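You operate a simulated robot arm through the tools that you are given. There is no shell and no other tool. Be economical: measure what you need, move in short steps, check, and stop when the job is done.

The job below is to be done with a simulated robot arm. You get a single attempt, and the scene is never put back.

Task
Wipe the drip, then draw base to 100 ml in the yellow cup.
Fine: blue rag, into the black tray after; cup under the twin dispenser's white paddle; the other cup stays empty.
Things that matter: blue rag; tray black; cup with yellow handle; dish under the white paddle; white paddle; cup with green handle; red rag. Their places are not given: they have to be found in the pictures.

It is judged by the outcome, as a careful person would: the job done as asked, and still so three seconds after it is handed in. It fails if anything else is knocked over, pushed out of place, dropped, spilled or broken.

Robot
A 7-joint arm with a two-finger parallel gripper, fixed in place. Base frame: the origin is at the foot of the arm, x ahead of it, y to its left, z up. Readings come in cm, degrees, newtons and seconds.
Its first joint turns from -66.0 to 66.0 degrees. Payload 1.57 kg.
The TCP is the grasp point between the finger pads, 3 cm short of the fingertips. In the tool frame z runs along the fingers and y along their closing line. The gripper opens to 11 cm. The fingers are 2.4 cm wide and 1.2 cm thick; the gripper's body (4.8 by 11.2 cm) begins 7.8 cm behind the TCP.
Orientation is told as [roll, pitch, yaw] about the base's x, y, z axes, in that order, counted from this pose: with the fingers straight down and closing along the base's y, the tool's x points along the base's -x, its y along +y and its z along -z.

Tools
- The arm moves only by the tool servo_tool. Its argument "plan" is a list of rows, each a list of 3 entries, a list of its own where there are three numbers: the shift along the tool's x, y, z in m, then the turn, a rotation vector about the tool's x, y, z in degrees, then the closure, from 0 (fully open) to 1 (shut). In form: [[[dx, dy, dz], [wx, wy, wz], hand], ...]. A call has 1 to 8 rows; each row shifts and turns the commanded pose from where the row before left it, along the tool's axes as they then stand. Each row takes 0.2 s and may step no farther than 5 cm and 8.6 degrees from the row before; otherwise, or with a gripper value out of range, the whole call is refused. Where a pose cannot be reached the arm comes as near as it can. A force on the tool above 50 N (or 10 N above the force at the start of the call, whichever is more), or a blocked arm, ends the call early, and 0.2 s more pass. The fingers move at their own pace (about 10.8 cm/s each) and stop on an object; they squeeze with about 20 N. The grip force told is the motor's: it shows also when the fingers shut on nothing. Time passes only in rows, and 0.2 s behind the last, so rows that do not move let the fingers close. The reply holds the time, the measured pose of the TCP, the force on the tool along the base axes, the opening and the grip force, in the units named above and with some noise.
- Cameras (640 x 400 px; columns grow to the right, rows downward): "scene" is fixed at [18.2, -40.67, 140.93]; the picture's right is [0.59, -0.81, 0.00], its down [-0.42, -0.31, -0.86] and it looks along [0.69, 0.51, -0.52] (base axes); focal length 313 px, centre (320, 200). "wrist" rides on the gripper at [-3.6, 0, -8] in the tool frame; the picture's right is [0.00, -1.00, 0.00], its down [0.97, 0.00, -0.24] and it looks along [0.24, 0.00, 0.97] (tool axes); focal length 218 px, centre (320, 200).
- snapshot(camera): a new picture of that camera. The clock stands still meanwhile.
- probe_pixels(camera, pixels): for up to 12 pixels [column, row] of the newest picture of that camera ("zoom" is the newest enlarged one), the place [x, y, z] in the base frame of the surface seen there, good to about 0.2 cm. The clock stands still meanwhile.
- enlarge(camera, box): a new picture of the part [left, top, right, bottom] of that camera's present view, enlarged. The clock stands still meanwhile.
- sign_off(): hands the job in; it is judged then, once.

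Go step by step. Measure first, check grasps and placings, and put right what went wrong. The budget is 80 turns and 54 pictures, counting those below and the enlarged ones. Unless the task says otherwise, let go and move clear before handing in, and close with one line.

The tools are called after "Request:" as a command line: name --argument value ..., lists and objects as JSON in quotes. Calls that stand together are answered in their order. servo_tool: Moves the arm, as the interface text tells. Its arguments: {"type":"object","properties":{"plan":{"type":"array"}},"required":["plan"]} The other tools are called the same way: snapshot (camera) takes a picture; probe_pixels (camera, pixels) gives the place of the surface under pixels of a picture; enlarge (camera, box) takes an enlarged picture of a part of a camera's view; sign_off () hands the job in.

At the start:

```text
t: 0.0
ee_pos: [39.91, 10.11, 125.02]
tcp_rot: [-0.1, -0.1, 0.1]
wrist_force: [-0.4, -0.5, -0.3]
width: 11.0
grip_force: 0.2
```

scene: 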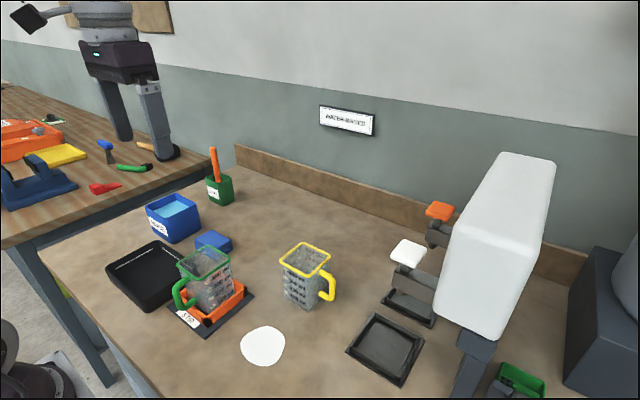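
wrist: 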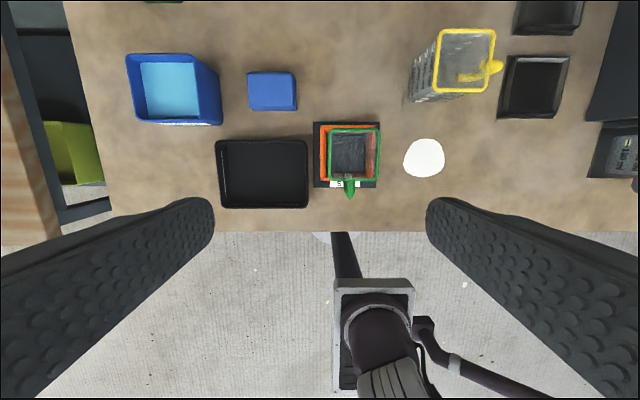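

The scene shows a blue tub with water, a blue rag, a black tray, a green cup on an orange-rimmed item, a yellow cup, a white drip and the twin dispenser. I'll enlarge to read the labels and details.

Request:
enlarge --camera "scene" --box '[330, 90, 570, 400]'

Request:
enlarge --camera "scene" --box '[90, 130, 350, 390]'

Request:
enlarge --camera "wrist" --box '[110, 0, 640, 240]'

```text
1.29 times, centred on (450, 245) of scene
```

zoom: 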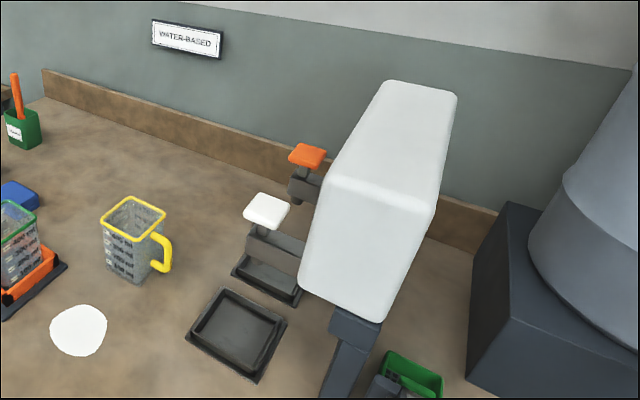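

```text
1.54 times, centred on (220, 260) of scene
```

zoom: 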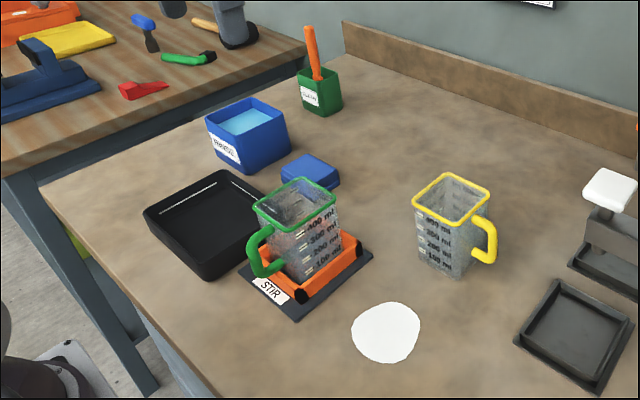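

```text
1.21 times, centred on (375, 120) of wrist
```

zoom: 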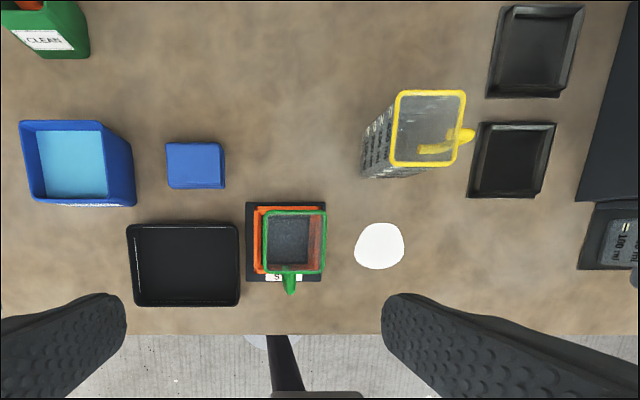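

The white paddle seems to be at scene (408,252), with the near dish at (385,350). I'll measure the main points.

Request:
snapshot --camera "scene"

Request:
probe_pixels --camera "scene" --pixels '[[408, 247], [393, 251], [425, 255], [440, 208], [385, 345], [358, 347], [392, 383], [374, 317], [418, 345], [410, 302], [500, 200], [525, 165]]'

Request:
probe_pixels --camera "scene" --pixels '[[213, 240], [197, 238], [230, 240], [212, 232], [262, 345], [241, 345], [284, 345], [262, 328], [262, 364], [150, 280], [108, 265], [152, 308]]'

Request:
probe_pixels --camera "scene" --pixels '[[281, 261], [301, 244], [329, 256], [313, 277], [330, 283], [327, 299], [285, 300], [303, 308], [180, 263], [205, 248], [231, 261], [207, 281]]'

Request:
enlarge --camera "scene" --box '[360, 180, 480, 400]'

Request:
enlarge --camera "wrist" --box '[500, 60, 640, 200]'

```text
48 pictures are left
```

scene: 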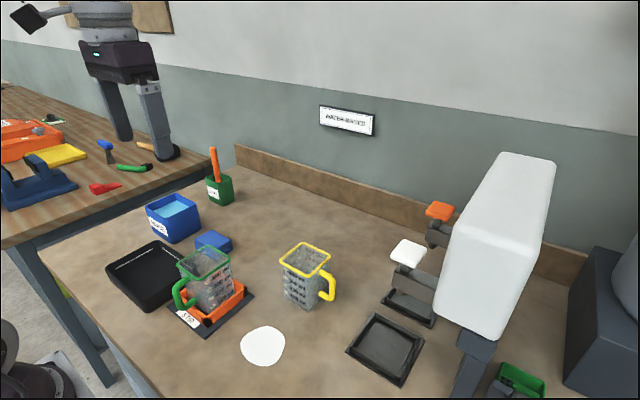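

```text
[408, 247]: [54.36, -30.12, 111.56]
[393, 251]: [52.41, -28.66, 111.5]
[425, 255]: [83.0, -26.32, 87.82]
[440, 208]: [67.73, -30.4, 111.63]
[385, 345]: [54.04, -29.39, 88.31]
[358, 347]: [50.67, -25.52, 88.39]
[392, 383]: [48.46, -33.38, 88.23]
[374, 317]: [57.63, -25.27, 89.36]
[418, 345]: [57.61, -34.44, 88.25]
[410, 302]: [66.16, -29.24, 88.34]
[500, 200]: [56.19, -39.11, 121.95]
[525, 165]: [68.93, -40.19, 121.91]
```

```text
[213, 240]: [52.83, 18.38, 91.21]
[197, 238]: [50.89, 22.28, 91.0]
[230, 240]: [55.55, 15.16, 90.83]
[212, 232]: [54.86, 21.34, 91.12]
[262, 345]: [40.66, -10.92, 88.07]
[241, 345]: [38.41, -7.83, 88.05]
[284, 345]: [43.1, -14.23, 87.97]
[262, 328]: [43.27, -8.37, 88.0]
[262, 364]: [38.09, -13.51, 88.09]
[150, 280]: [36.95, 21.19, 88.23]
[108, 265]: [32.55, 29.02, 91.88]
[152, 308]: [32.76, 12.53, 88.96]
```

```text
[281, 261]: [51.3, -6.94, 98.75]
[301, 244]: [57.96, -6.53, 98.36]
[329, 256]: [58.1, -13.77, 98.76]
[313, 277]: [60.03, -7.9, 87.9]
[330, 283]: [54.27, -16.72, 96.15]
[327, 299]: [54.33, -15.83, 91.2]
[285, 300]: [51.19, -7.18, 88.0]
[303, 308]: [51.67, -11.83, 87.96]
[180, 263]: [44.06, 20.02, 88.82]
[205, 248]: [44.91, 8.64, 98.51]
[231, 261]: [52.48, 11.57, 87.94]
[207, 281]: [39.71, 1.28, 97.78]
```

```text
1.82 times, centred on (420, 290) of scene
```

zoom: 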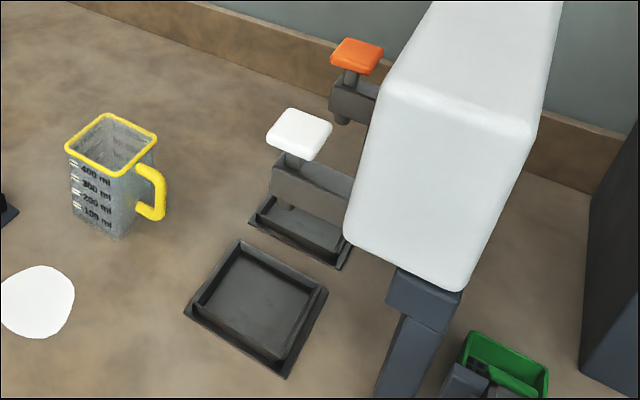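

```text
2.86 times, centred on (570, 130) of wrist
```

zoom: 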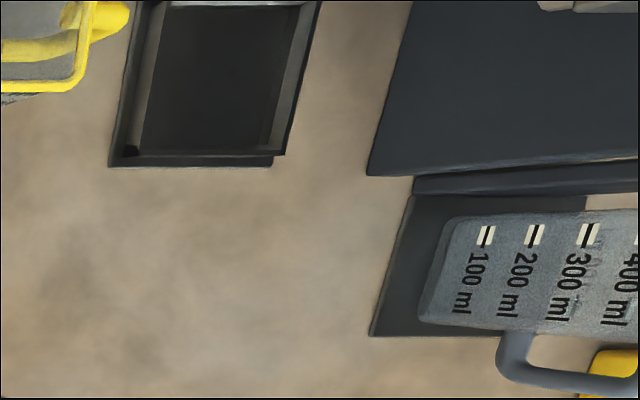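

Surfaces probe consistently to z≈88 (triangulated from both cameras), so I'll trust that instead of 49.2. Now I'll measure the rag, cup and tray from the wrist view (rag around (272,90), tray (262,173)).

Request:
snapshot --camera "wrist"

Request:
probe_pixels --camera "wrist" --pixels '[[252, 75], [291, 75], [250, 106], [292, 104], [272, 90], [272, 74], [262, 173], [218, 173], [306, 173], [262, 140], [262, 206], [232, 90]]'

Request:
probe_pixels --camera "wrist" --pixels '[[443, 32], [491, 32], [437, 91], [487, 90], [498, 67], [508, 58], [563, 58], [500, 115], [552, 115], [405, 160], [444, 160], [424, 140]]'

Request:
probe_pixels --camera "wrist" --pixels '[[620, 130], [620, 150], [600, 150], [600, 60], [424, 176], [349, 185], [380, 130], [330, 130], [316, 155], [420, 228], [249, 75], [296, 75]]'

```text
45 pictures are left
```

wrist: 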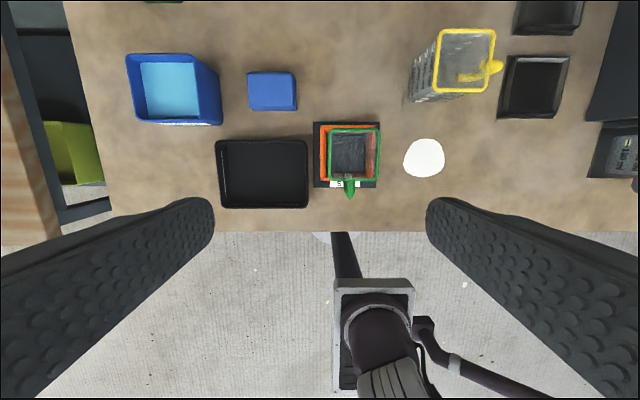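

```text
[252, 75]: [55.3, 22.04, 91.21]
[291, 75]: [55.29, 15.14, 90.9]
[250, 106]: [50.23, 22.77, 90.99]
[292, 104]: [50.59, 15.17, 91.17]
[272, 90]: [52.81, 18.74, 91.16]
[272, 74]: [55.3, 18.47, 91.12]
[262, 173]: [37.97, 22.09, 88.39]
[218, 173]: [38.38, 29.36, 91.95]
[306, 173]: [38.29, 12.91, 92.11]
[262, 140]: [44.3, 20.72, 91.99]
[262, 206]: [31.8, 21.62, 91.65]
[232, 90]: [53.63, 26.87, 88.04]
```

```text
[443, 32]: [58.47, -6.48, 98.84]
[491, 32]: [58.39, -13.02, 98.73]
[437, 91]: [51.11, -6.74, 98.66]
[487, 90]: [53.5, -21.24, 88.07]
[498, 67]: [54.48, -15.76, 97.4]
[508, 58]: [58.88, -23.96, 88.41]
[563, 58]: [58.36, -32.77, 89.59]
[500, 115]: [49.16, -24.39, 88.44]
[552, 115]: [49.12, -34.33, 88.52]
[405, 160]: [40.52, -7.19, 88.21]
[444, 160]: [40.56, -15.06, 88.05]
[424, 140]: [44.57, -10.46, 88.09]
```

```text
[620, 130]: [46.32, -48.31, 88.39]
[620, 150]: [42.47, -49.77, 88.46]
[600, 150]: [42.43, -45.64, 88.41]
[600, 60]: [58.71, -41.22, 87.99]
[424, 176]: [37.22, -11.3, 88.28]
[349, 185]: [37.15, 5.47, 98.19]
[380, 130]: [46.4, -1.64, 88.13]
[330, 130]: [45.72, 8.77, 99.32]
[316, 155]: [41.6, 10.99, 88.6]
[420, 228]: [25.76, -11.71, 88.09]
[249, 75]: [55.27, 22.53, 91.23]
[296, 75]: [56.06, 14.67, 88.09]
```

The rag spans x 50.3–55.5, y 15–22.7, top z 91.1. I'll go above it with the fingers slightly narrowed so they stay clear of the tub.

Request:
servo_tool --plan '[[[-0.0217, 0.0145, 0.0333], [0, 0, 0], 0.12], [[-0.0217, 0.0145, 0.0333], [0, 0, 0], 0.12], [[-0.0217, 0.0145, 0.0333], [0, 0, 0], 0.12], [[-0.0217, 0.0145, 0.0333], [0, 0, 0], 0.12], [[-0.0217, 0.0145, 0.0333], [0, 0, 0], 0.12], [[-0.0217, 0.0145, 0.0333], [0, 0, 0], 0.12], [[0, 0, 0], [0, 0, 0], 0.12]]'

Request:
snapshot --camera "wrist"

```text
t: 1.6
ee_pos: [52.8, 18.76, 105.33]
tcp_rot: [-0.1, 0.0, 0.0]
wrist_force: [-0.8, 0.2, -0.5]
width: 9.66
grip_force: 0.0
```

```text
44 pictures are left
```

wrist: 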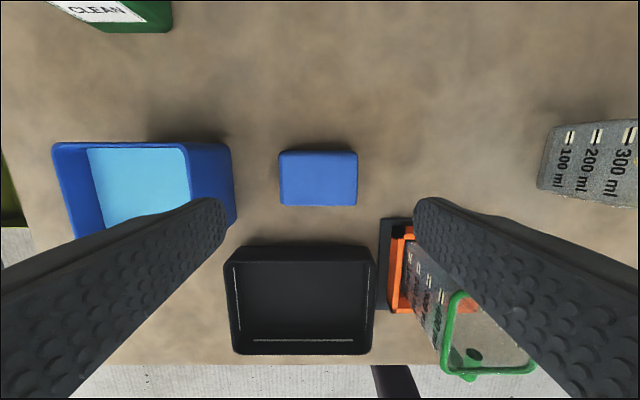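

The rag is centred between the fingers at (318,178). I'll descend to z≈91.8 and close.

Request:
servo_tool --plan '[[[0, 0, 0.045], [0, 0, 0], 0.12], [[0, 0, 0.045], [0, 0, 0], 0.12], [[0, 0, 0.03], [0, 0, 0], 0.12], [[0, 0, 0.015], [0, 0, 0], 0.12], [[0, 0, 0], [0, 0, 0], 0.5], [[0, 0, 0], [0, 0, 0], 0.6], [[0, 0, 0], [0, 0, 0], 0.6]]'

```text
t: 3.2
ee_pos: [52.74, 18.66, 91.51]
tcp_rot: [0.0, 0.1, 0.1]
wrist_force: [-0.9, 2.5, 5.4]
width: 8.42
grip_force: 19.7
```

It gripped at 8.4 cm width. Lifting and checking.

Request:
servo_tool --plan '[[[0, 0, -0.04], [0, 0, 0], 0.6], [[0, 0, -0.045], [0, 0, 0], 0.6], [[0, 0, -0.045], [0, 0, 0], 0.6], [[0, 0, 0], [0, 0, 0], 0.6]]'

Request:
snapshot --camera "scene"

Request:
snapshot --camera "wrist"

```text
t: 4.2
ee_pos: [52.98, 18.58, 104.7]
tcp_rot: [0.1, 0.0, 0.0]
wrist_force: [0.5, 0.3, -0.1]
width: 4.39
grip_force: 0.1
```

```text
43 pictures are left
```

scene: 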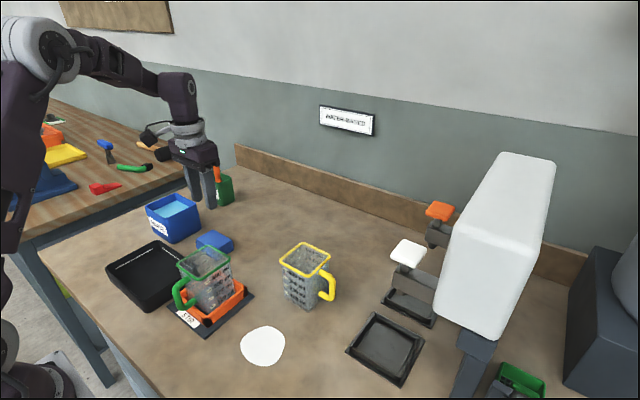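

```text
42 pictures are left
```

wrist: 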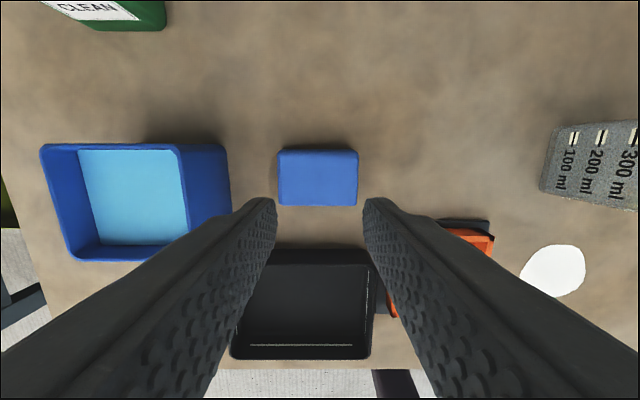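

The rag stayed on the table (318,178) and the fingers slipped off. I'll reopen, re-grip a bit longer with full closure, and lift slowly.

Request:
servo_tool --plan '[[[0, 0.001, 0], [0, 0, 0], 0.08], [[0, 0, 0.045], [0, 0, 0], 0.08], [[0, 0, 0.045], [0, 0, 0], 0.08], [[0, 0, 0.03], [0, 0, 0], 0.08], [[0, 0, 0.014], [0, 0, 0], 0.08], [[0, 0, 0], [0, 0, 0], 0.08]]'

Request:
servo_tool --plan '[[[0, 0, 0], [0, 0, 0], 1.0], [[0, 0, 0], [0, 0, 0], 1.0], [[0, 0, 0], [0, 0, 0], 1.0], [[0, 0, 0], [0, 0, 0], 1.0]]'

Request:
enlarge --camera "scene" --box '[140, 150, 290, 280]'

Request:
snapshot --camera "wrist"

```text
t: 5.6
ee_pos: [52.82, 18.92, 91.18]
tcp_rot: [0.0, 0.0, 0.0]
wrist_force: [0.5, 0.5, -0.3]
width: 10.1
grip_force: 0.1
```

```text
t: 6.6
ee_pos: [52.8, 18.97, 91.14]
tcp_rot: [0.0, 0.0, 0.0]
wrist_force: [0.8, 1.4, 0.6]
width: 8.39
grip_force: 20.1
```

```text
3.08 times, centred on (215, 215) of scene
```

zoom: 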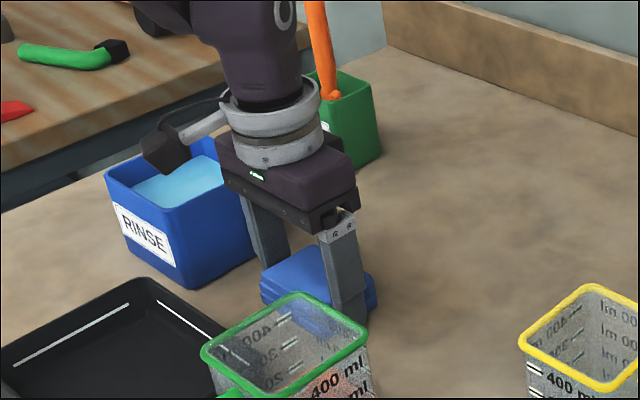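

```text
40 pictures are left
```

wrist: 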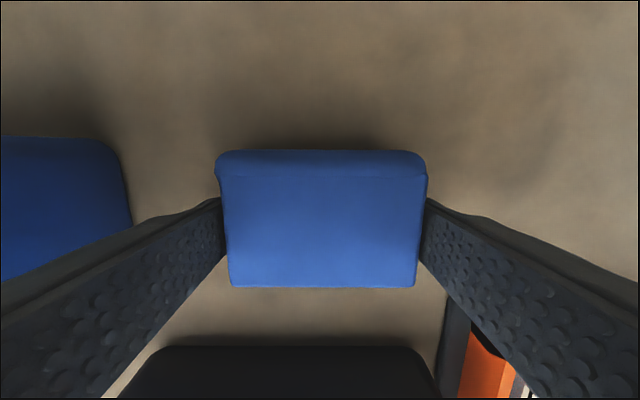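

Now the rag is clearly clamped between both pads with z=91.1. I'll lift slowly.

Request:
servo_tool --plan '[[[0, 0, -0.003], [0, 0, 0], 1.0], [[0, 0, -0.006], [0, 0, 0], 1.0], [[0, 0, -0.01], [0, 0, 0], 1.0], [[0, 0, -0.012], [0, 0, 0], 1.0], [[0, 0, -0.012], [0, 0, 0], 1.0]]'

```text
t: 7.8
ee_pos: [53.09, 18.89, 95.53]
tcp_rot: [0.0, 0.0, 0.0]
wrist_force: [-0.3, 0.2, 0.1]
width: 8.41
grip_force: 20.0
```

Width is still 8.41 with the tips above the rag's old top, so it's held. I'll raise it further and carry it towards the drip, above the green cup.

Request:
servo_tool --plan '[[[0, 0, -0.02], [0, 0, 0], 1.0], [[0, 0, -0.03], [0, 0, 0], 1.0], [[0, 0, -0.03], [0, 0, 0], 1.0], [[0, 0, -0.03], [0, 0, 0], 1.0], [[0.0, -0.02, 0], [0, 0, 0], 1.0], [[0.0, -0.03, 0], [0, 0, 0], 1.0], [[0.0, -0.03, 0], [0, 0, 0], 1.0], [[0.0, -0.03, 0], [0, 0, 0], 1.0]]'

Request:
servo_tool --plan '[[[0.0, -0.03, 0], [0, 0, 0], 1.0], [[0.0, -0.03, 0], [0, 0, 0], 1.0], [[0.01, -0.03, 0], [0, 0, 0], 1.0], [[0.03, -0.03, 0], [0, 0, 0], 1.0], [[0.03, -0.03, 0], [0, 0, 0], 1.0], [[0.03, -0.03, 0], [0, 0, 0], 1.0], [[0.02, 0, 0], [0, 0, 0], 1.0]]'

Request:
snapshot --camera "wrist"

Request:
snapshot --camera "scene"

```text
t: 9.6
ee_pos: [52.86, 8.12, 106.32]
tcp_rot: [0.0, 0.0, 0.1]
wrist_force: [-0.2, -1.0, 0.3]
width: 8.41
grip_force: 20.2
```

```text
t: 11.2
ee_pos: [40.65, -9.7, 106.4]
tcp_rot: [0.0, 0.1, 0.1]
wrist_force: [0.1, -0.2, -0.5]
width: 8.42
grip_force: 20.2
```

```text
39 pictures are left
```

wrist: 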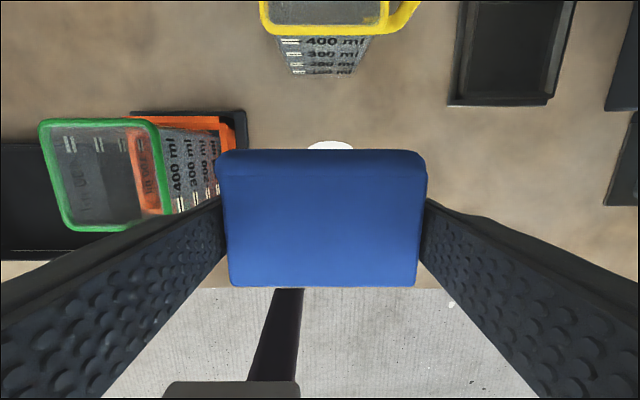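

```text
38 pictures are left
```

scene: 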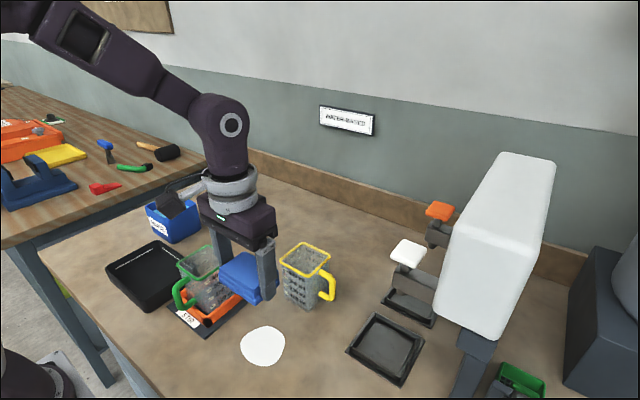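

The rag is held right above the drip. I'll descend at y≈-11 until it makes contact with the table (TCP ≈91.1).

Request:
servo_tool --plan '[[[0, -0.012, 0.04], [0, 0, 0], 1.0], [[0, 0, 0.045], [0, 0, 0], 1.0], [[0, 0, 0.04], [0, 0, 0], 1.0], [[0, 0, 0.02], [0, 0, 0], 1.0], [[0, 0, 0.006], [0, 0, 0], 1.0], [[0, 0, 0.003], [0, 0, 0], 1.0]]'

```text
t: 12.6
ee_pos: [40.95, -10.91, 90.95]
tcp_rot: [0.0, -0.1, 0.1]
wrist_force: [-3.4, 12.6, 25.4]
width: 8.43
grip_force: 20.3
```

There's contact at 25 N, which is a firm press. I'll ease off 1 mm and wipe in strokes along x.

Request:
servo_tool --plan '[[[0.015, 0, -0.001], [0, 0, 0], 1.0], [[0.02, 0, 0], [0, 0, 0], 1.0], [[-0.02, 0, 0], [0, 0, 0], 1.0], [[-0.02, 0, 0], [0, 0, 0], 1.0], [[-0.02, 0, 0], [0, 0, 0], 1.0], [[-0.015, 0, 0], [0, 0, 0], 1.0], [[0.015, 0, 0], [0, 0, 0], 1.0], [[0.02, 0, 0], [0, 0, 0], 1.0]]'

Request:
snapshot --camera "scene"

Request:
snapshot --camera "wrist"

```text
t: 14.4
ee_pos: [41.38, -11.13, 91.25]
tcp_rot: [0.0, 0.1, 0.0]
wrist_force: [0.3, -0.1, 0.0]
width: 8.43
grip_force: 20.5
```

```text
37 pictures are left
```

scene: 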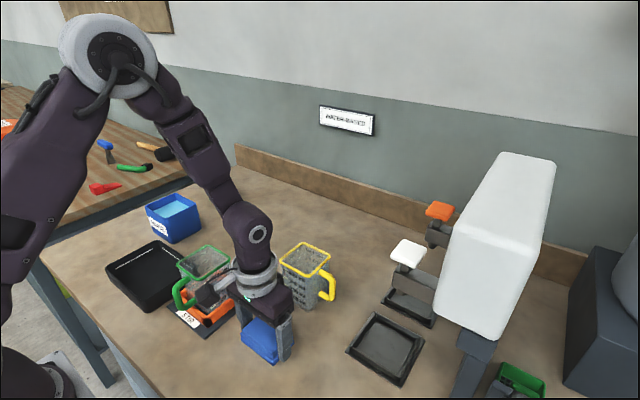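

```text
36 pictures are left
```

wrist: 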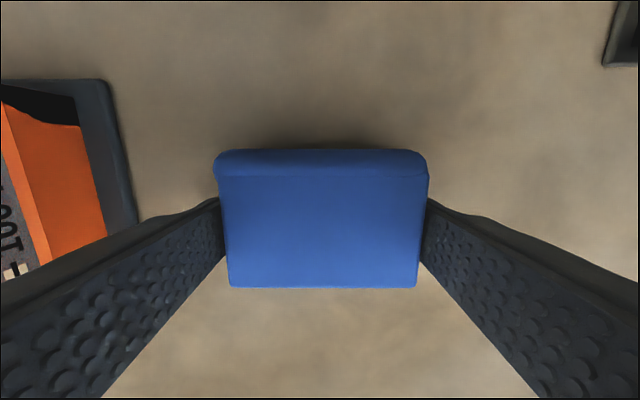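

No white is left around the rag. I'll lift and check the spot.

Request:
servo_tool --plan '[[[0, 0, -0.01], [0, 0, 0], 1.0], [[0, 0, -0.03], [0, 0, 0], 1.0], [[0, 0, -0.04], [0, 0, 0], 1.0], [[0, 0, -0.04], [0, 0, 0], 1.0], [[0, 0, -0.035], [0, 0, 0], 1.0]]'

Request:
enlarge --camera "scene" --box '[190, 260, 340, 390]'

```text
t: 15.6
ee_pos: [41.33, -11.25, 106.64]
tcp_rot: [0.0, 0.1, 0.0]
wrist_force: [0.8, -0.2, -0.5]
width: 8.39
grip_force: 19.9
```

```text
3.08 times, centred on (265, 325) of scene
```

zoom: 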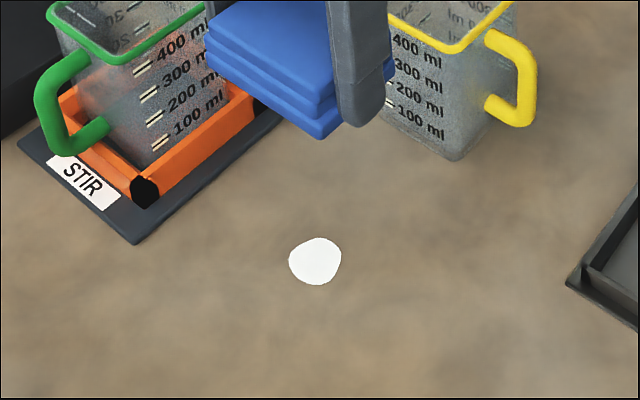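

The drip shrank but a spot remains at zoom (315,261), because contact was lost after easing off. I'll go back down with pressure and make more strokes.

Request:
servo_tool --plan '[[[0, 0, 0.045], [0, 0, 0], 1.0], [[0, 0, 0.045], [0, 0, 0], 1.0], [[0, 0, 0.045], [0, 0, 0], 1.0], [[0, 0, 0.015], [0, 0, 0], 1.0], [[0, 0, 0.005], [0, 0, 0], 1.0], [[0, 0, 0.001], [0, 0, 0], 1.0]]'

Request:
servo_tool --plan '[[[0.015, 0, 0], [0, 0, 0], 1.0], [[0.02, 0, 0], [0, 0, 0], 1.0], [[-0.02, 0, 0], [0, 0, 0], 1.0], [[-0.02, 0, 0], [0, 0, 0], 1.0], [[-0.02, 0, 0], [0, 0, 0], 1.0], [[-0.01, 0, 0], [0, 0, 0], 1.0], [[0.015, 0, 0], [0, 0, 0], 1.0], [[0.02, 0, 0], [0, 0, 0], 1.0]]'

Request:
servo_tool --plan '[[[0.015, 0, 0], [0, 0, 0], 1.0], [[0.02, 0, 0], [0, 0, 0], 1.0], [[-0.02, 0, 0], [0, 0, 0], 1.0], [[-0.02, 0, 0], [0, 0, 0], 1.0], [[-0.02, 0, 0], [0, 0, 0], 1.0], [[-0.01, 0, 0], [0, 0, 0], 1.0], [[0.015, 0, 0], [0, 0, 0], 1.0], [[0.02, 0, 0], [0, 0, 0], 1.0]]'

Request:
servo_tool --plan '[[[0, 0, -0.01], [0, 0, 0], 1.0], [[0, 0, -0.03], [0, 0, 0], 1.0], [[0, 0, -0.04], [0, 0, 0], 1.0], [[0, 0, -0.04], [0, 0, 0], 1.0], [[0, 0, -0.035], [0, 0, 0], 1.0]]'

Request:
enlarge --camera "scene" --box '[190, 260, 340, 390]'

```text
t: 17.0
ee_pos: [41.7, -11.34, 91.03]
tcp_rot: [0.0, 0.0, 0.1]
wrist_force: [0.3, 0.7, -0.3]
width: 8.39
grip_force: 20.1
```

```text
t: 18.8
ee_pos: [41.59, -11.11, 91.2]
tcp_rot: [0.0, -0.1, 0.0]
wrist_force: [-0.4, -0.2, -0.7]
width: 8.4
grip_force: 20.8
```

```text
t: 20.6
ee_pos: [41.67, -11.25, 90.95]
tcp_rot: [-0.1, -0.2, 0.0]
wrist_force: [7.0, 0.0, 10.2]
width: 8.42
grip_force: 19.7
```

```text
t: 21.8
ee_pos: [41.34, -11.13, 106.57]
tcp_rot: [0.1, 0.0, 0.0]
wrist_force: [0.0, -0.9, -1.9]
width: 8.44
grip_force: 19.6
```

```text
3.08 times, centred on (265, 325) of scene
```

zoom: 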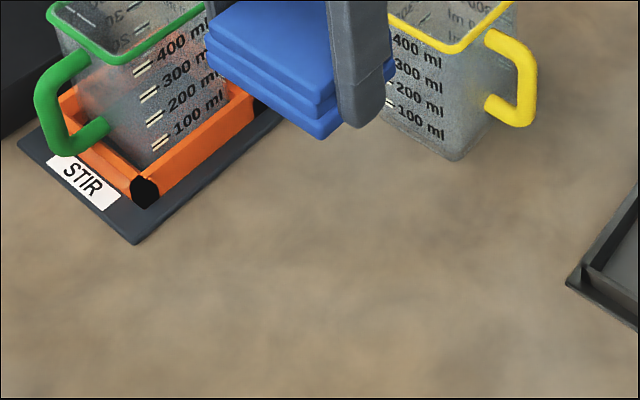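

The table is clean. Next I'll carry the rag over to the tray centre (38,21).

Request:
servo_tool --plan '[[[0.0, 0.02, -0.01], [0, 0, 0], 1.0], [[0.0047, 0.043, 0], [0, 0, 0], 1.0], [[0.0047, 0.043, 0], [0, 0, 0], 1.0], [[0.0047, 0.043, 0], [0, 0, 0], 1.0], [[0.0047, 0.043, 0], [0, 0, 0], 1.0], [[0.0047, 0.043, 0], [0, 0, 0], 1.0], [[0.0047, 0.043, 0], [0, 0, 0], 1.0], [[0.0047, 0.043, 0], [0, 0, 0], 1.0]]'

Request:
snapshot --camera "wrist"

```text
t: 23.6
ee_pos: [38.15, 21.05, 107.82]
tcp_rot: [-0.1, 0.0, -0.1]
wrist_force: [-0.8, -0.2, -0.4]
width: 8.41
grip_force: 20.2
```

```text
33 pictures are left
```

wrist: 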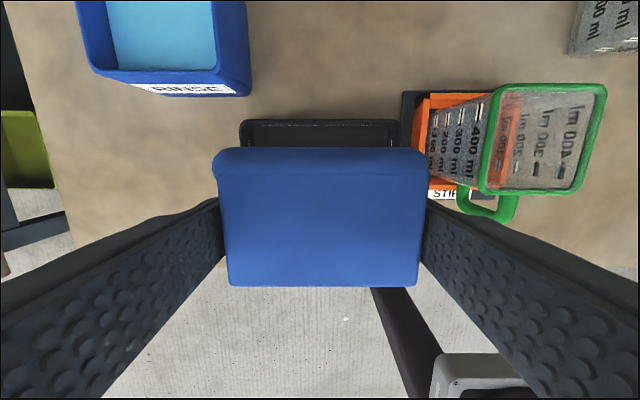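

The tray is centred under the rag at columns 240–402. Lowering to z≈91.7 and releasing.

Request:
servo_tool --plan '[[[0, 0, 0.045], [0, 0, 0], 1.0], [[0, 0, 0.045], [0, 0, 0], 1.0], [[0, 0, 0.04], [0, 0, 0], 1.0], [[0, 0, 0.02], [0, 0, 0], 1.0], [[0, 0, 0.011], [0, 0, 0], 1.0], [[0, 0, 0], [0, 0, 0], 1.0]]'

Request:
servo_tool --plan '[[[0, 0, 0], [0, 0, 0], 0.1], [[0, 0, 0], [0, 0, 0], 0.1], [[0, 0, -0.03], [0, 0, 0], 0.1], [[0, 0, -0.045], [0, 0, 0], 0.1], [[0, 0, -0.045], [0, 0, 0], 0.1], [[0, 0, -0.045], [0, 0, 0], 0.1]]'

Request:
snapshot --camera "wrist"

```text
t: 25.0
ee_pos: [38.16, 20.77, 91.48]
tcp_rot: [0.0, 0.1, 0.0]
wrist_force: [0.2, 0.1, -0.5]
width: 8.39
grip_force: 20.2
```

```text
t: 26.4
ee_pos: [38.31, 20.8, 108.26]
tcp_rot: [-0.1, 0.1, 0.0]
wrist_force: [0.0, 0.0, 1.2]
width: 9.89
grip_force: 0.1
```

```text
32 pictures are left
```

wrist: 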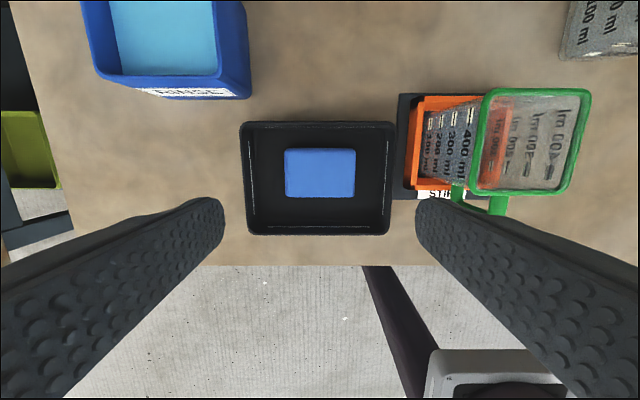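

The rag lies in the tray. Now I'll measure the dispenser's nozzle, bar and dish for clearance.

Request:
enlarge --camera "scene" --box '[270, 190, 480, 400]'

Request:
probe_pixels --camera "zoom" --pixels '[[412, 110], [405, 128], [440, 118], [390, 165], [380, 180], [425, 180], [470, 200], [365, 243], [335, 255], [300, 250], [420, 290], [355, 350]]'

Request:
snapshot --camera "scene"

Request:
probe_pixels --camera "scene" --pixels '[[410, 243], [402, 240], [424, 246], [412, 268], [401, 263], [405, 274], [420, 280], [432, 286], [476, 345], [465, 385], [449, 300], [399, 291]]'

```text
1.90 times, centred on (375, 295) of scene
```

zoom: 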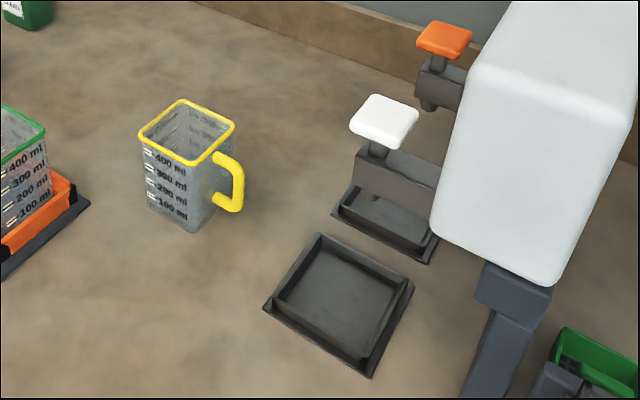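

```text
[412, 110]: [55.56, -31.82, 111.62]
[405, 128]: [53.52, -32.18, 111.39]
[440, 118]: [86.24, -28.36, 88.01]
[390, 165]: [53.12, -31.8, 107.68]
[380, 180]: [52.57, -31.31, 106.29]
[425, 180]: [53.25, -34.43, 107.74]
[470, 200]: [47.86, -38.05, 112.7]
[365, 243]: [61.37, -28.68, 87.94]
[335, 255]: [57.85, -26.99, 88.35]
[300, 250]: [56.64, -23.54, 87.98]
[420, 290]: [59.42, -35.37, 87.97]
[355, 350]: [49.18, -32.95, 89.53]
```

```text
30 pictures are left
```

scene: 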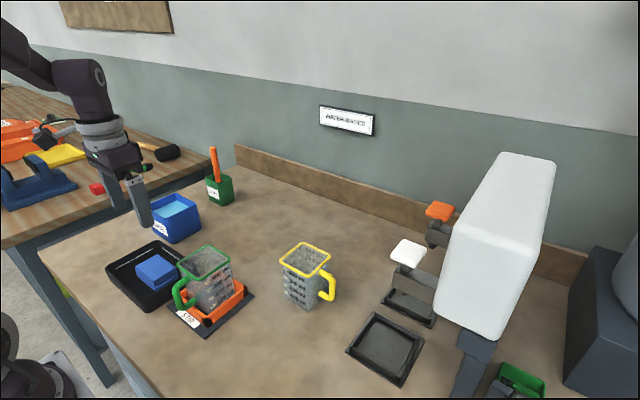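

```text
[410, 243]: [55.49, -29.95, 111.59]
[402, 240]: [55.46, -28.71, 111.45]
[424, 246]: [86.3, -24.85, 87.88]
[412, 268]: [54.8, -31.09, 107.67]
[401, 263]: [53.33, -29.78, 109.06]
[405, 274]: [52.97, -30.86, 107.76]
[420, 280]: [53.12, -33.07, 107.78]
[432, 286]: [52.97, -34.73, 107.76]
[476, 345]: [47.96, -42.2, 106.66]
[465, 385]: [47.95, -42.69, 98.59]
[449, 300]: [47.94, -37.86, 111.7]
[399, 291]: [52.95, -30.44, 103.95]
```

The bar spans z 104–108 at y≤-29, and the cup on the dish reaches about 99, so it fits if the hand comes in tilted from +y. I'll raise the arm and start yawing by 90°.

Request:
servo_tool --plan '[[[-0.0243, -0.027, -0.015], [0, 0, 0], 0.0], [[-0.0243, -0.027, -0.015], [0, 0, 0], 0.0], [[-0.0243, -0.027, -0.015], [0, 0, 0], 0.0], [[-0.0243, -0.027, -0.015], [0, 0, 0], 0.0], [[0, 0, 0], [0, 0, 8.18], 0.0], [[0, 0, 0], [0, 0, 8.18], 0.0], [[0, 0, 0], [0, 0, 8.18], 0.0], [[0, 0, 0], [0, 0, 8.18], 0.0]]'

Request:
servo_tool --plan '[[[0, 0, 0], [0, 0, 8.18], 0.0], [[0, 0, 0], [0, 0, 8.18], 0.0], [[0, 0, 0], [0, 0, 8.18], 0.0], [[0, 0, 0], [0, 0, 8.18], 0.0], [[0, 0, 0], [0, 0, 8.18], 0.0], [[0, 0, 0], [0, 0, 8.18], 0.0], [[0, 0, 0], [0, 0, 8.18], 0.0]]'

```text
t: 28.2
ee_pos: [47.87, 10.15, 113.83]
tcp_rot: [0.1, 0.1, -32.9]
wrist_force: [-0.3, 0.2, 0.3]
width: 10.99
grip_force: 0.0
```

```text
t: 29.8
ee_pos: [47.69, 10.03, 113.78]
tcp_rot: [0.0, 0.0, -90.2]
wrist_force: [0.0, 0.0, -0.1]
width: 11.0
grip_force: 0.1
```

Yaw is -90°. Next I'll tilt about the tool's y so the fingers point towards -y and down.

Request:
servo_tool --plan '[[[0, 0, 0], [0, -7.5, 0], 0.0], [[0, 0, 0], [0, -7.5, 0], 0.0], [[0, 0, 0], [0, -7.5, 0], 0.0], [[0, 0, 0], [0, -7.5, 0], 0.0], [[0, 0, 0], [0, -7.5, 0], 0.0], [[0, 0, 0], [0, -7.5, 0], 0.0], [[0, 0, 0], [0, -7.5, 0], 0.0], [[0, 0, 0], [0, -7.5, 0], 0.0]]'

Request:
snapshot --camera "wrist"

Request:
snapshot --camera "scene"

```text
t: 31.6
ee_pos: [47.74, 10.02, 113.81]
tcp_rot: [0.1, -60.1, -90.0]
wrist_force: [-1.4, 0.0, -0.2]
width: 10.98
grip_force: 0.1
```

```text
29 pictures are left
```

wrist: 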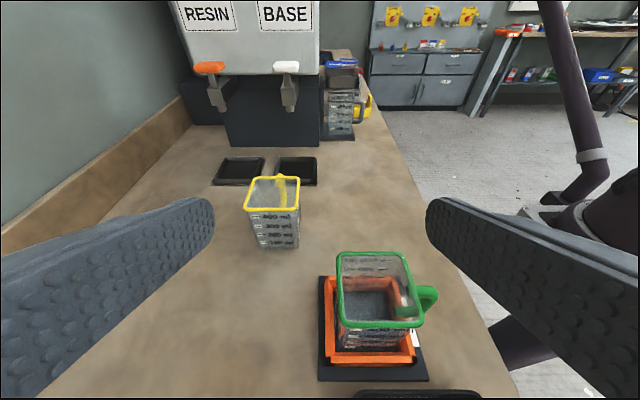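

```text
28 pictures are left
```

scene: 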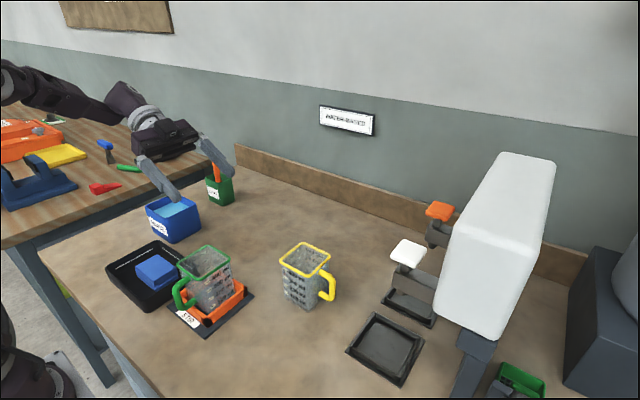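

White is labelled BASE, which matches. I'll measure the cup, nozzle and dish from this view.

Request:
enlarge --camera "wrist" --box '[180, 0, 380, 260]'

Request:
probe_pixels --camera "wrist" --pixels '[[247, 208], [298, 208], [251, 178], [258, 247], [298, 247], [278, 230], [277, 158], [316, 157], [276, 184], [316, 184], [290, 108], [286, 68]]'

```text
1.54 times, centred on (280, 130) of wrist
```

zoom: 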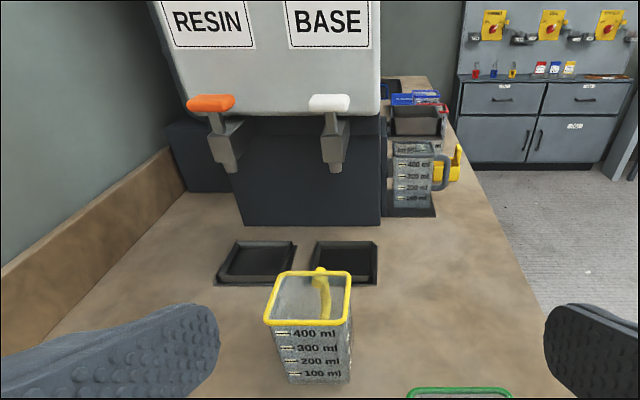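

```text
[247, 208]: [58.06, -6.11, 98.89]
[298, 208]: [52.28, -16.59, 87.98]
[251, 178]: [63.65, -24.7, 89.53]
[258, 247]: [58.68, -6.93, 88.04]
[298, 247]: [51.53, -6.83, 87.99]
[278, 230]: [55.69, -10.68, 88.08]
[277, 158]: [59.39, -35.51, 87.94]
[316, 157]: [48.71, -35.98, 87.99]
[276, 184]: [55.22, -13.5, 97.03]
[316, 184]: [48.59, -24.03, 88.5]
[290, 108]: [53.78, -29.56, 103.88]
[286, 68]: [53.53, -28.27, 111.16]
```

Checking the cabinet front and nozzle tip positions before the grasp.

Request:
probe_pixels --camera "zoom" --pixels '[[310, 215], [310, 180], [337, 168], [333, 150], [345, 260], [372, 282], [319, 250], [374, 248], [310, 345], [320, 270], [350, 300], [264, 318]]'

```text
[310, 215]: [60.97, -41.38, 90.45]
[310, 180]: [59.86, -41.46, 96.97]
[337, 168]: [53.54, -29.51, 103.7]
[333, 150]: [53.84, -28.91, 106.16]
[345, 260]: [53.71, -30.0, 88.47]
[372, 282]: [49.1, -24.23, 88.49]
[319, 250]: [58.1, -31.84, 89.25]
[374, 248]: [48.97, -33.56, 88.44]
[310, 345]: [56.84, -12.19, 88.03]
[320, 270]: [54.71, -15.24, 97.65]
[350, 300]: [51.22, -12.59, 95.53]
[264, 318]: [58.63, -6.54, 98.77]
```

Clearances are fine: cabinet at y=-41.4, nozzle tip at z≈103.7. I'll move to the pre-grasp at (54.8, 1.8, 101).

Request:
servo_tool --plan '[[[0, 0.0355, 0], [0, 0, 0], 0.0], [[0, 0.0355, 0], [0, 0, 0], 0.0], [[0.0175, 0, 0.0338], [0, 0, 0], 0.0], [[0.0175, 0, 0.0338], [0, 0, 0], 0.0], [[0.0175, 0, 0.0338], [0, 0, 0], 0.0], [[0.0175, 0, 0.0338], [0, 0, 0], 0.0], [[0, 0, 0], [0, 0, 0], 0.0]]'

Request:
snapshot --camera "wrist"

```text
t: 33.2
ee_pos: [54.6, 2.03, 101.3]
tcp_rot: [0.0, -60.0, -90.0]
wrist_force: [1.3, 0.0, -0.1]
width: 11.02
grip_force: 0.0
```

```text
26 pictures are left
```

wrist: 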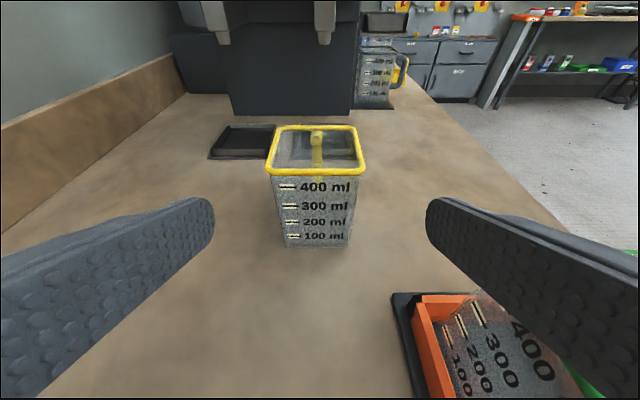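

The cup is centred (columns 268–366). Advancing along the fingers and closing.

Request:
servo_tool --plan '[[[0, 0, 0.04], [0, 0, 0], 0.0], [[0, 0, 0.04], [0, 0, 0], 0.0], [[0, 0, 0.035], [0, 0, 0], 0.0], [[0, 0, 0.018], [0, 0, 0], 0.0], [[0, 0, 0], [0, 0, 0], 0.0]]'

Request:
snapshot --camera "wrist"

```text
t: 34.4
ee_pos: [54.95, -9.63, 94.41]
tcp_rot: [0.0, -60.0, -90.0]
wrist_force: [-0.1, 0.1, -0.2]
width: 11.0
grip_force: 0.0
```

```text
25 pictures are left
```

wrist: 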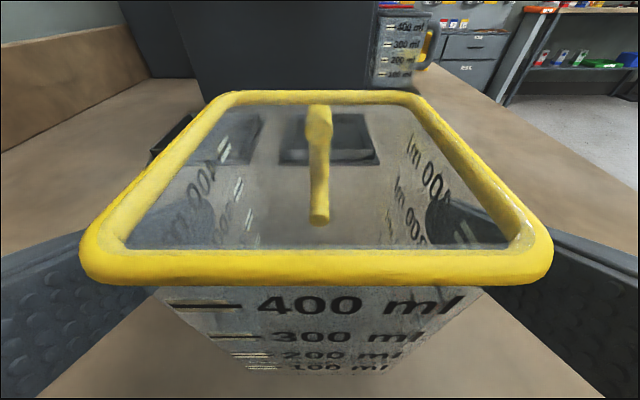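

Request:
servo_tool --plan '[[[0, 0, 0], [0, 0, 0], 0.3], [[0, 0, 0], [0, 0, 0], 0.45], [[0, 0, 0], [0, 0, 0], 1.0], [[0, 0, 0], [0, 0, 0], 1.0], [[0, 0, 0], [0, 0, 0], 1.0]]'

```text
t: 35.6
ee_pos: [54.93, -9.68, 94.52]
tcp_rot: [0.0, -60.0, -89.9]
wrist_force: [0.0, 0.1, -0.2]
width: 7.37
grip_force: 20.1
```

It's gripped at 7.37 cm. Lifting straight up 3 cm, slowly.

Request:
servo_tool --plan '[[[-0.0026, 0, -0.0015], [0, 0, 0], 1.0], [[-0.0052, 0, -0.003], [0, 0, 0], 1.0], [[-0.0078, 0, -0.0045], [0, 0, 0], 1.0], [[-0.0104, 0, -0.006], [0, 0, 0], 1.0], [[0, 0, 0], [0, 0, 0], 1.0]]'

Request:
snapshot --camera "scene"

```text
t: 36.8
ee_pos: [55.01, -9.73, 97.55]
tcp_rot: [0.1, -59.9, -90.1]
wrist_force: [-0.7, -1.3, -0.1]
width: 7.36
grip_force: 20.2
```

```text
24 pictures are left
```

scene: 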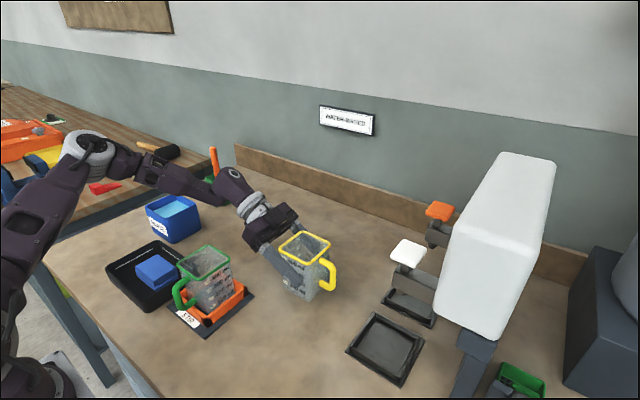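

The cup is lifted cleanly. I'll carry it along -y 20 cm and -x 1 cm, with the base just above the dish rim and the cup rim under the nozzle.

Request:
servo_tool --plan '[[[0.0055, 0, 0.003], [0, 0, 0], 1.0], [[-0.01, -0.002, 0.0173], [0, 0, 0], 1.0], [[-0.0145, -0.002, 0.0251], [0, 0, 0], 1.0], [[-0.0145, -0.002, 0.0251], [0, 0, 0], 1.0], [[-0.0145, -0.002, 0.0251], [0, 0, 0], 1.0], [[-0.0145, -0.002, 0.0251], [0, 0, 0], 1.0], [[-0.01, 0, 0.0173], [0, 0, 0], 1.0], [[0, 0, 0], [0, 0, 0], 1.0]]'

Request:
snapshot --camera "wrist"

Request:
snapshot --camera "scene"

```text
t: 38.6
ee_pos: [53.98, -25.25, 96.67]
tcp_rot: [0.0, -60.0, -90.0]
wrist_force: [-0.6, -0.4, -0.5]
width: 7.35
grip_force: 20.0
```

```text
23 pictures are left
```

wrist: 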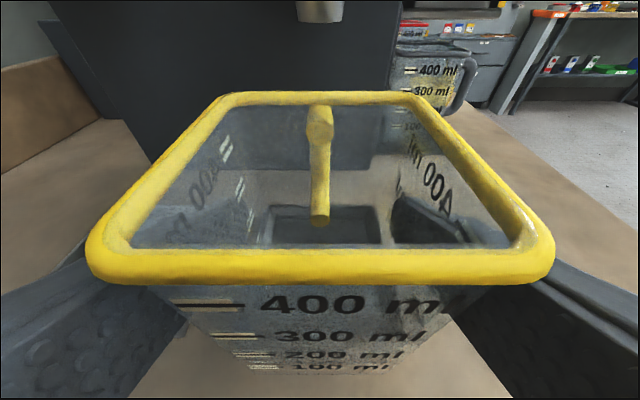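

```text
22 pictures are left
```

scene: 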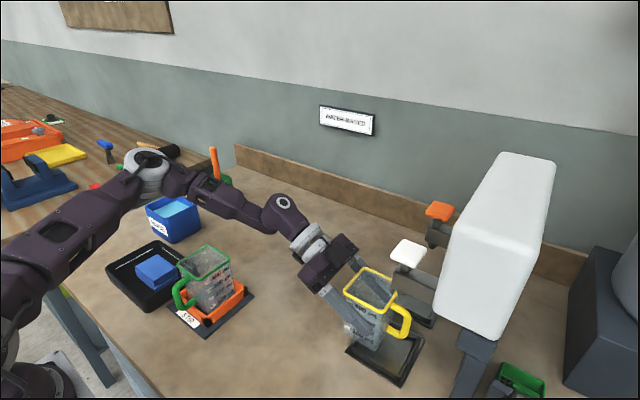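

The nozzle is in line at column 320. I'll go the remaining 4.5 cm.

Request:
servo_tool --plan '[[[-0.0075, 0, 0.013], [0, 0, 0], 1.0], [[-0.0075, 0, 0.013], [0, 0, 0], 1.0], [[-0.0075, 0, 0.013], [0, 0, 0], 1.0], [[0, 0, 0], [0, 0, 0], 1.0]]'

Request:
enlarge --camera "scene" --box '[300, 200, 480, 400]'

Request:
snapshot --camera "wrist"

```text
t: 39.6
ee_pos: [54.08, -29.5, 96.6]
tcp_rot: [0.0, -60.0, -89.9]
wrist_force: [0.4, 0.3, -0.2]
width: 7.36
grip_force: 19.7
```

```text
2.00 times, centred on (390, 300) of scene
```

zoom: 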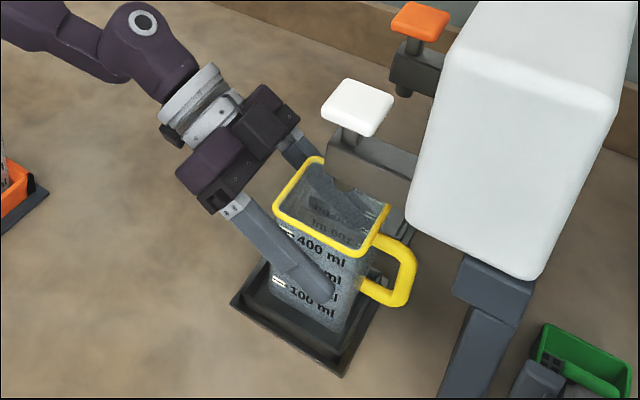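

```text
20 pictures are left
```

wrist: 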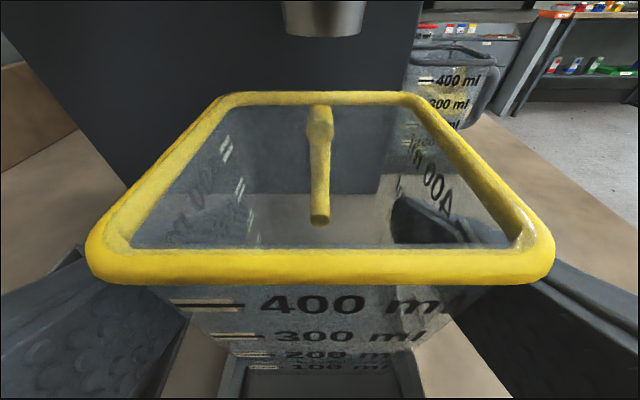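

I'll probe the nozzle tip and the cup rim to check they line up.

Request:
probe_pixels --camera "wrist" --pixels '[[323, 32], [290, 20], [357, 20], [320, 97], [320, 265], [320, 15]]'

Request:
probe_pixels --camera "zoom" --pixels '[[320, 159], [388, 208], [367, 248], [276, 206], [262, 265], [232, 302], [342, 372], [405, 285]]'

```text
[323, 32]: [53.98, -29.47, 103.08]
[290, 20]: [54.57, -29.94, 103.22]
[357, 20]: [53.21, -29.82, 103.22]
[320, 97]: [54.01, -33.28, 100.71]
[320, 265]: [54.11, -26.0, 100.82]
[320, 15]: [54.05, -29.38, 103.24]
```

```text
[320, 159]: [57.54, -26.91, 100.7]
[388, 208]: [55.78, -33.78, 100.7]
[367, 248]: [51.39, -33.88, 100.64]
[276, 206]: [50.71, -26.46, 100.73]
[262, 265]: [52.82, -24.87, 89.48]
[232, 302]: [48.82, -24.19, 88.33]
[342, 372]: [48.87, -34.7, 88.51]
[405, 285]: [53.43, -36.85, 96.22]
```

The nozzle (53.9,-30.1) is over the cup centre (54.1,-29.7). I'll lower gently onto the dish floor.

Request:
servo_tool --plan '[[[0.0052, 0, 0.003], [0, 0, 0], 1.0], [[0.0043, 0, 0.0025], [0, 0, 0], 1.0], [[0.0026, 0, 0.0015], [0, 0, 0], 1.0], [[0.0009, 0, 0.0005], [0, 0, 0], 1.0], [[0, 0, 0], [0, 0, 0], 1.0]]'

```text
t: 40.8
ee_pos: [53.88, -29.63, 95.18]
tcp_rot: [0.0, -60.0, -90.0]
wrist_force: [0.9, 6.4, -2.4]
width: 7.38
grip_force: 20.0
```

Request:
servo_tool --plan '[[[0.0013, 0, 0.00075], [0, 0, 0], 1.0], [[0.0009, 0, 0.0005], [0, 0, 0], 1.0], [[0, 0, 0], [0, 0, 0], 1.0]]'

Request:
enlarge --camera "scene" --box '[320, 250, 440, 400]'

```text
t: 41.6
ee_pos: [53.87, -29.66, 94.86]
tcp_rot: [-0.2, -60.0, -89.9]
wrist_force: [1.8, 6.1, -0.9]
width: 7.34
grip_force: 19.9
```

```text
2.67 times, centred on (380, 325) of scene
```

zoom: 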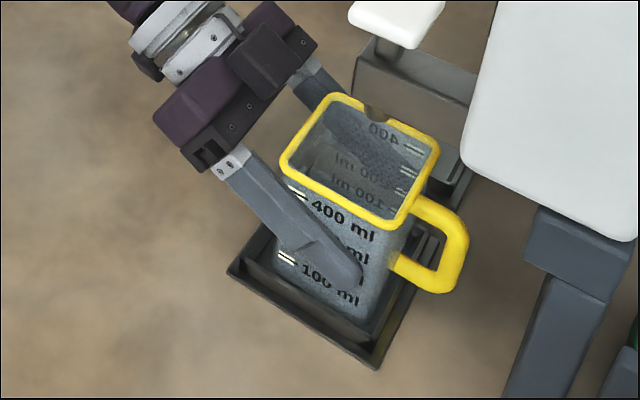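

The cup base is at the dish floor. Releasing slowly, and checking before backing off.

Request:
servo_tool --plan '[[[0, 0, 0], [0, 0, 0], 0.3], [[0, 0, 0], [0, 0, 0], 0.2], [[0, 0, 0], [0, 0, 0], 0.1], [[0, 0, 0], [0, 0, 0], 0.1]]'

Request:
enlarge --camera "scene" --box '[320, 250, 440, 400]'

```text
t: 42.6
ee_pos: [53.8, -29.69, 94.99]
tcp_rot: [-0.1, -59.9, -90.0]
wrist_force: [0.4, 0.2, 0.4]
width: 9.94
grip_force: 0.1
```

```text
2.67 times, centred on (380, 325) of scene
```

zoom: 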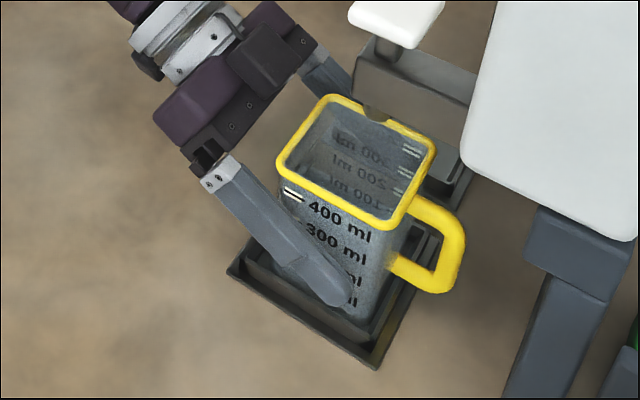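

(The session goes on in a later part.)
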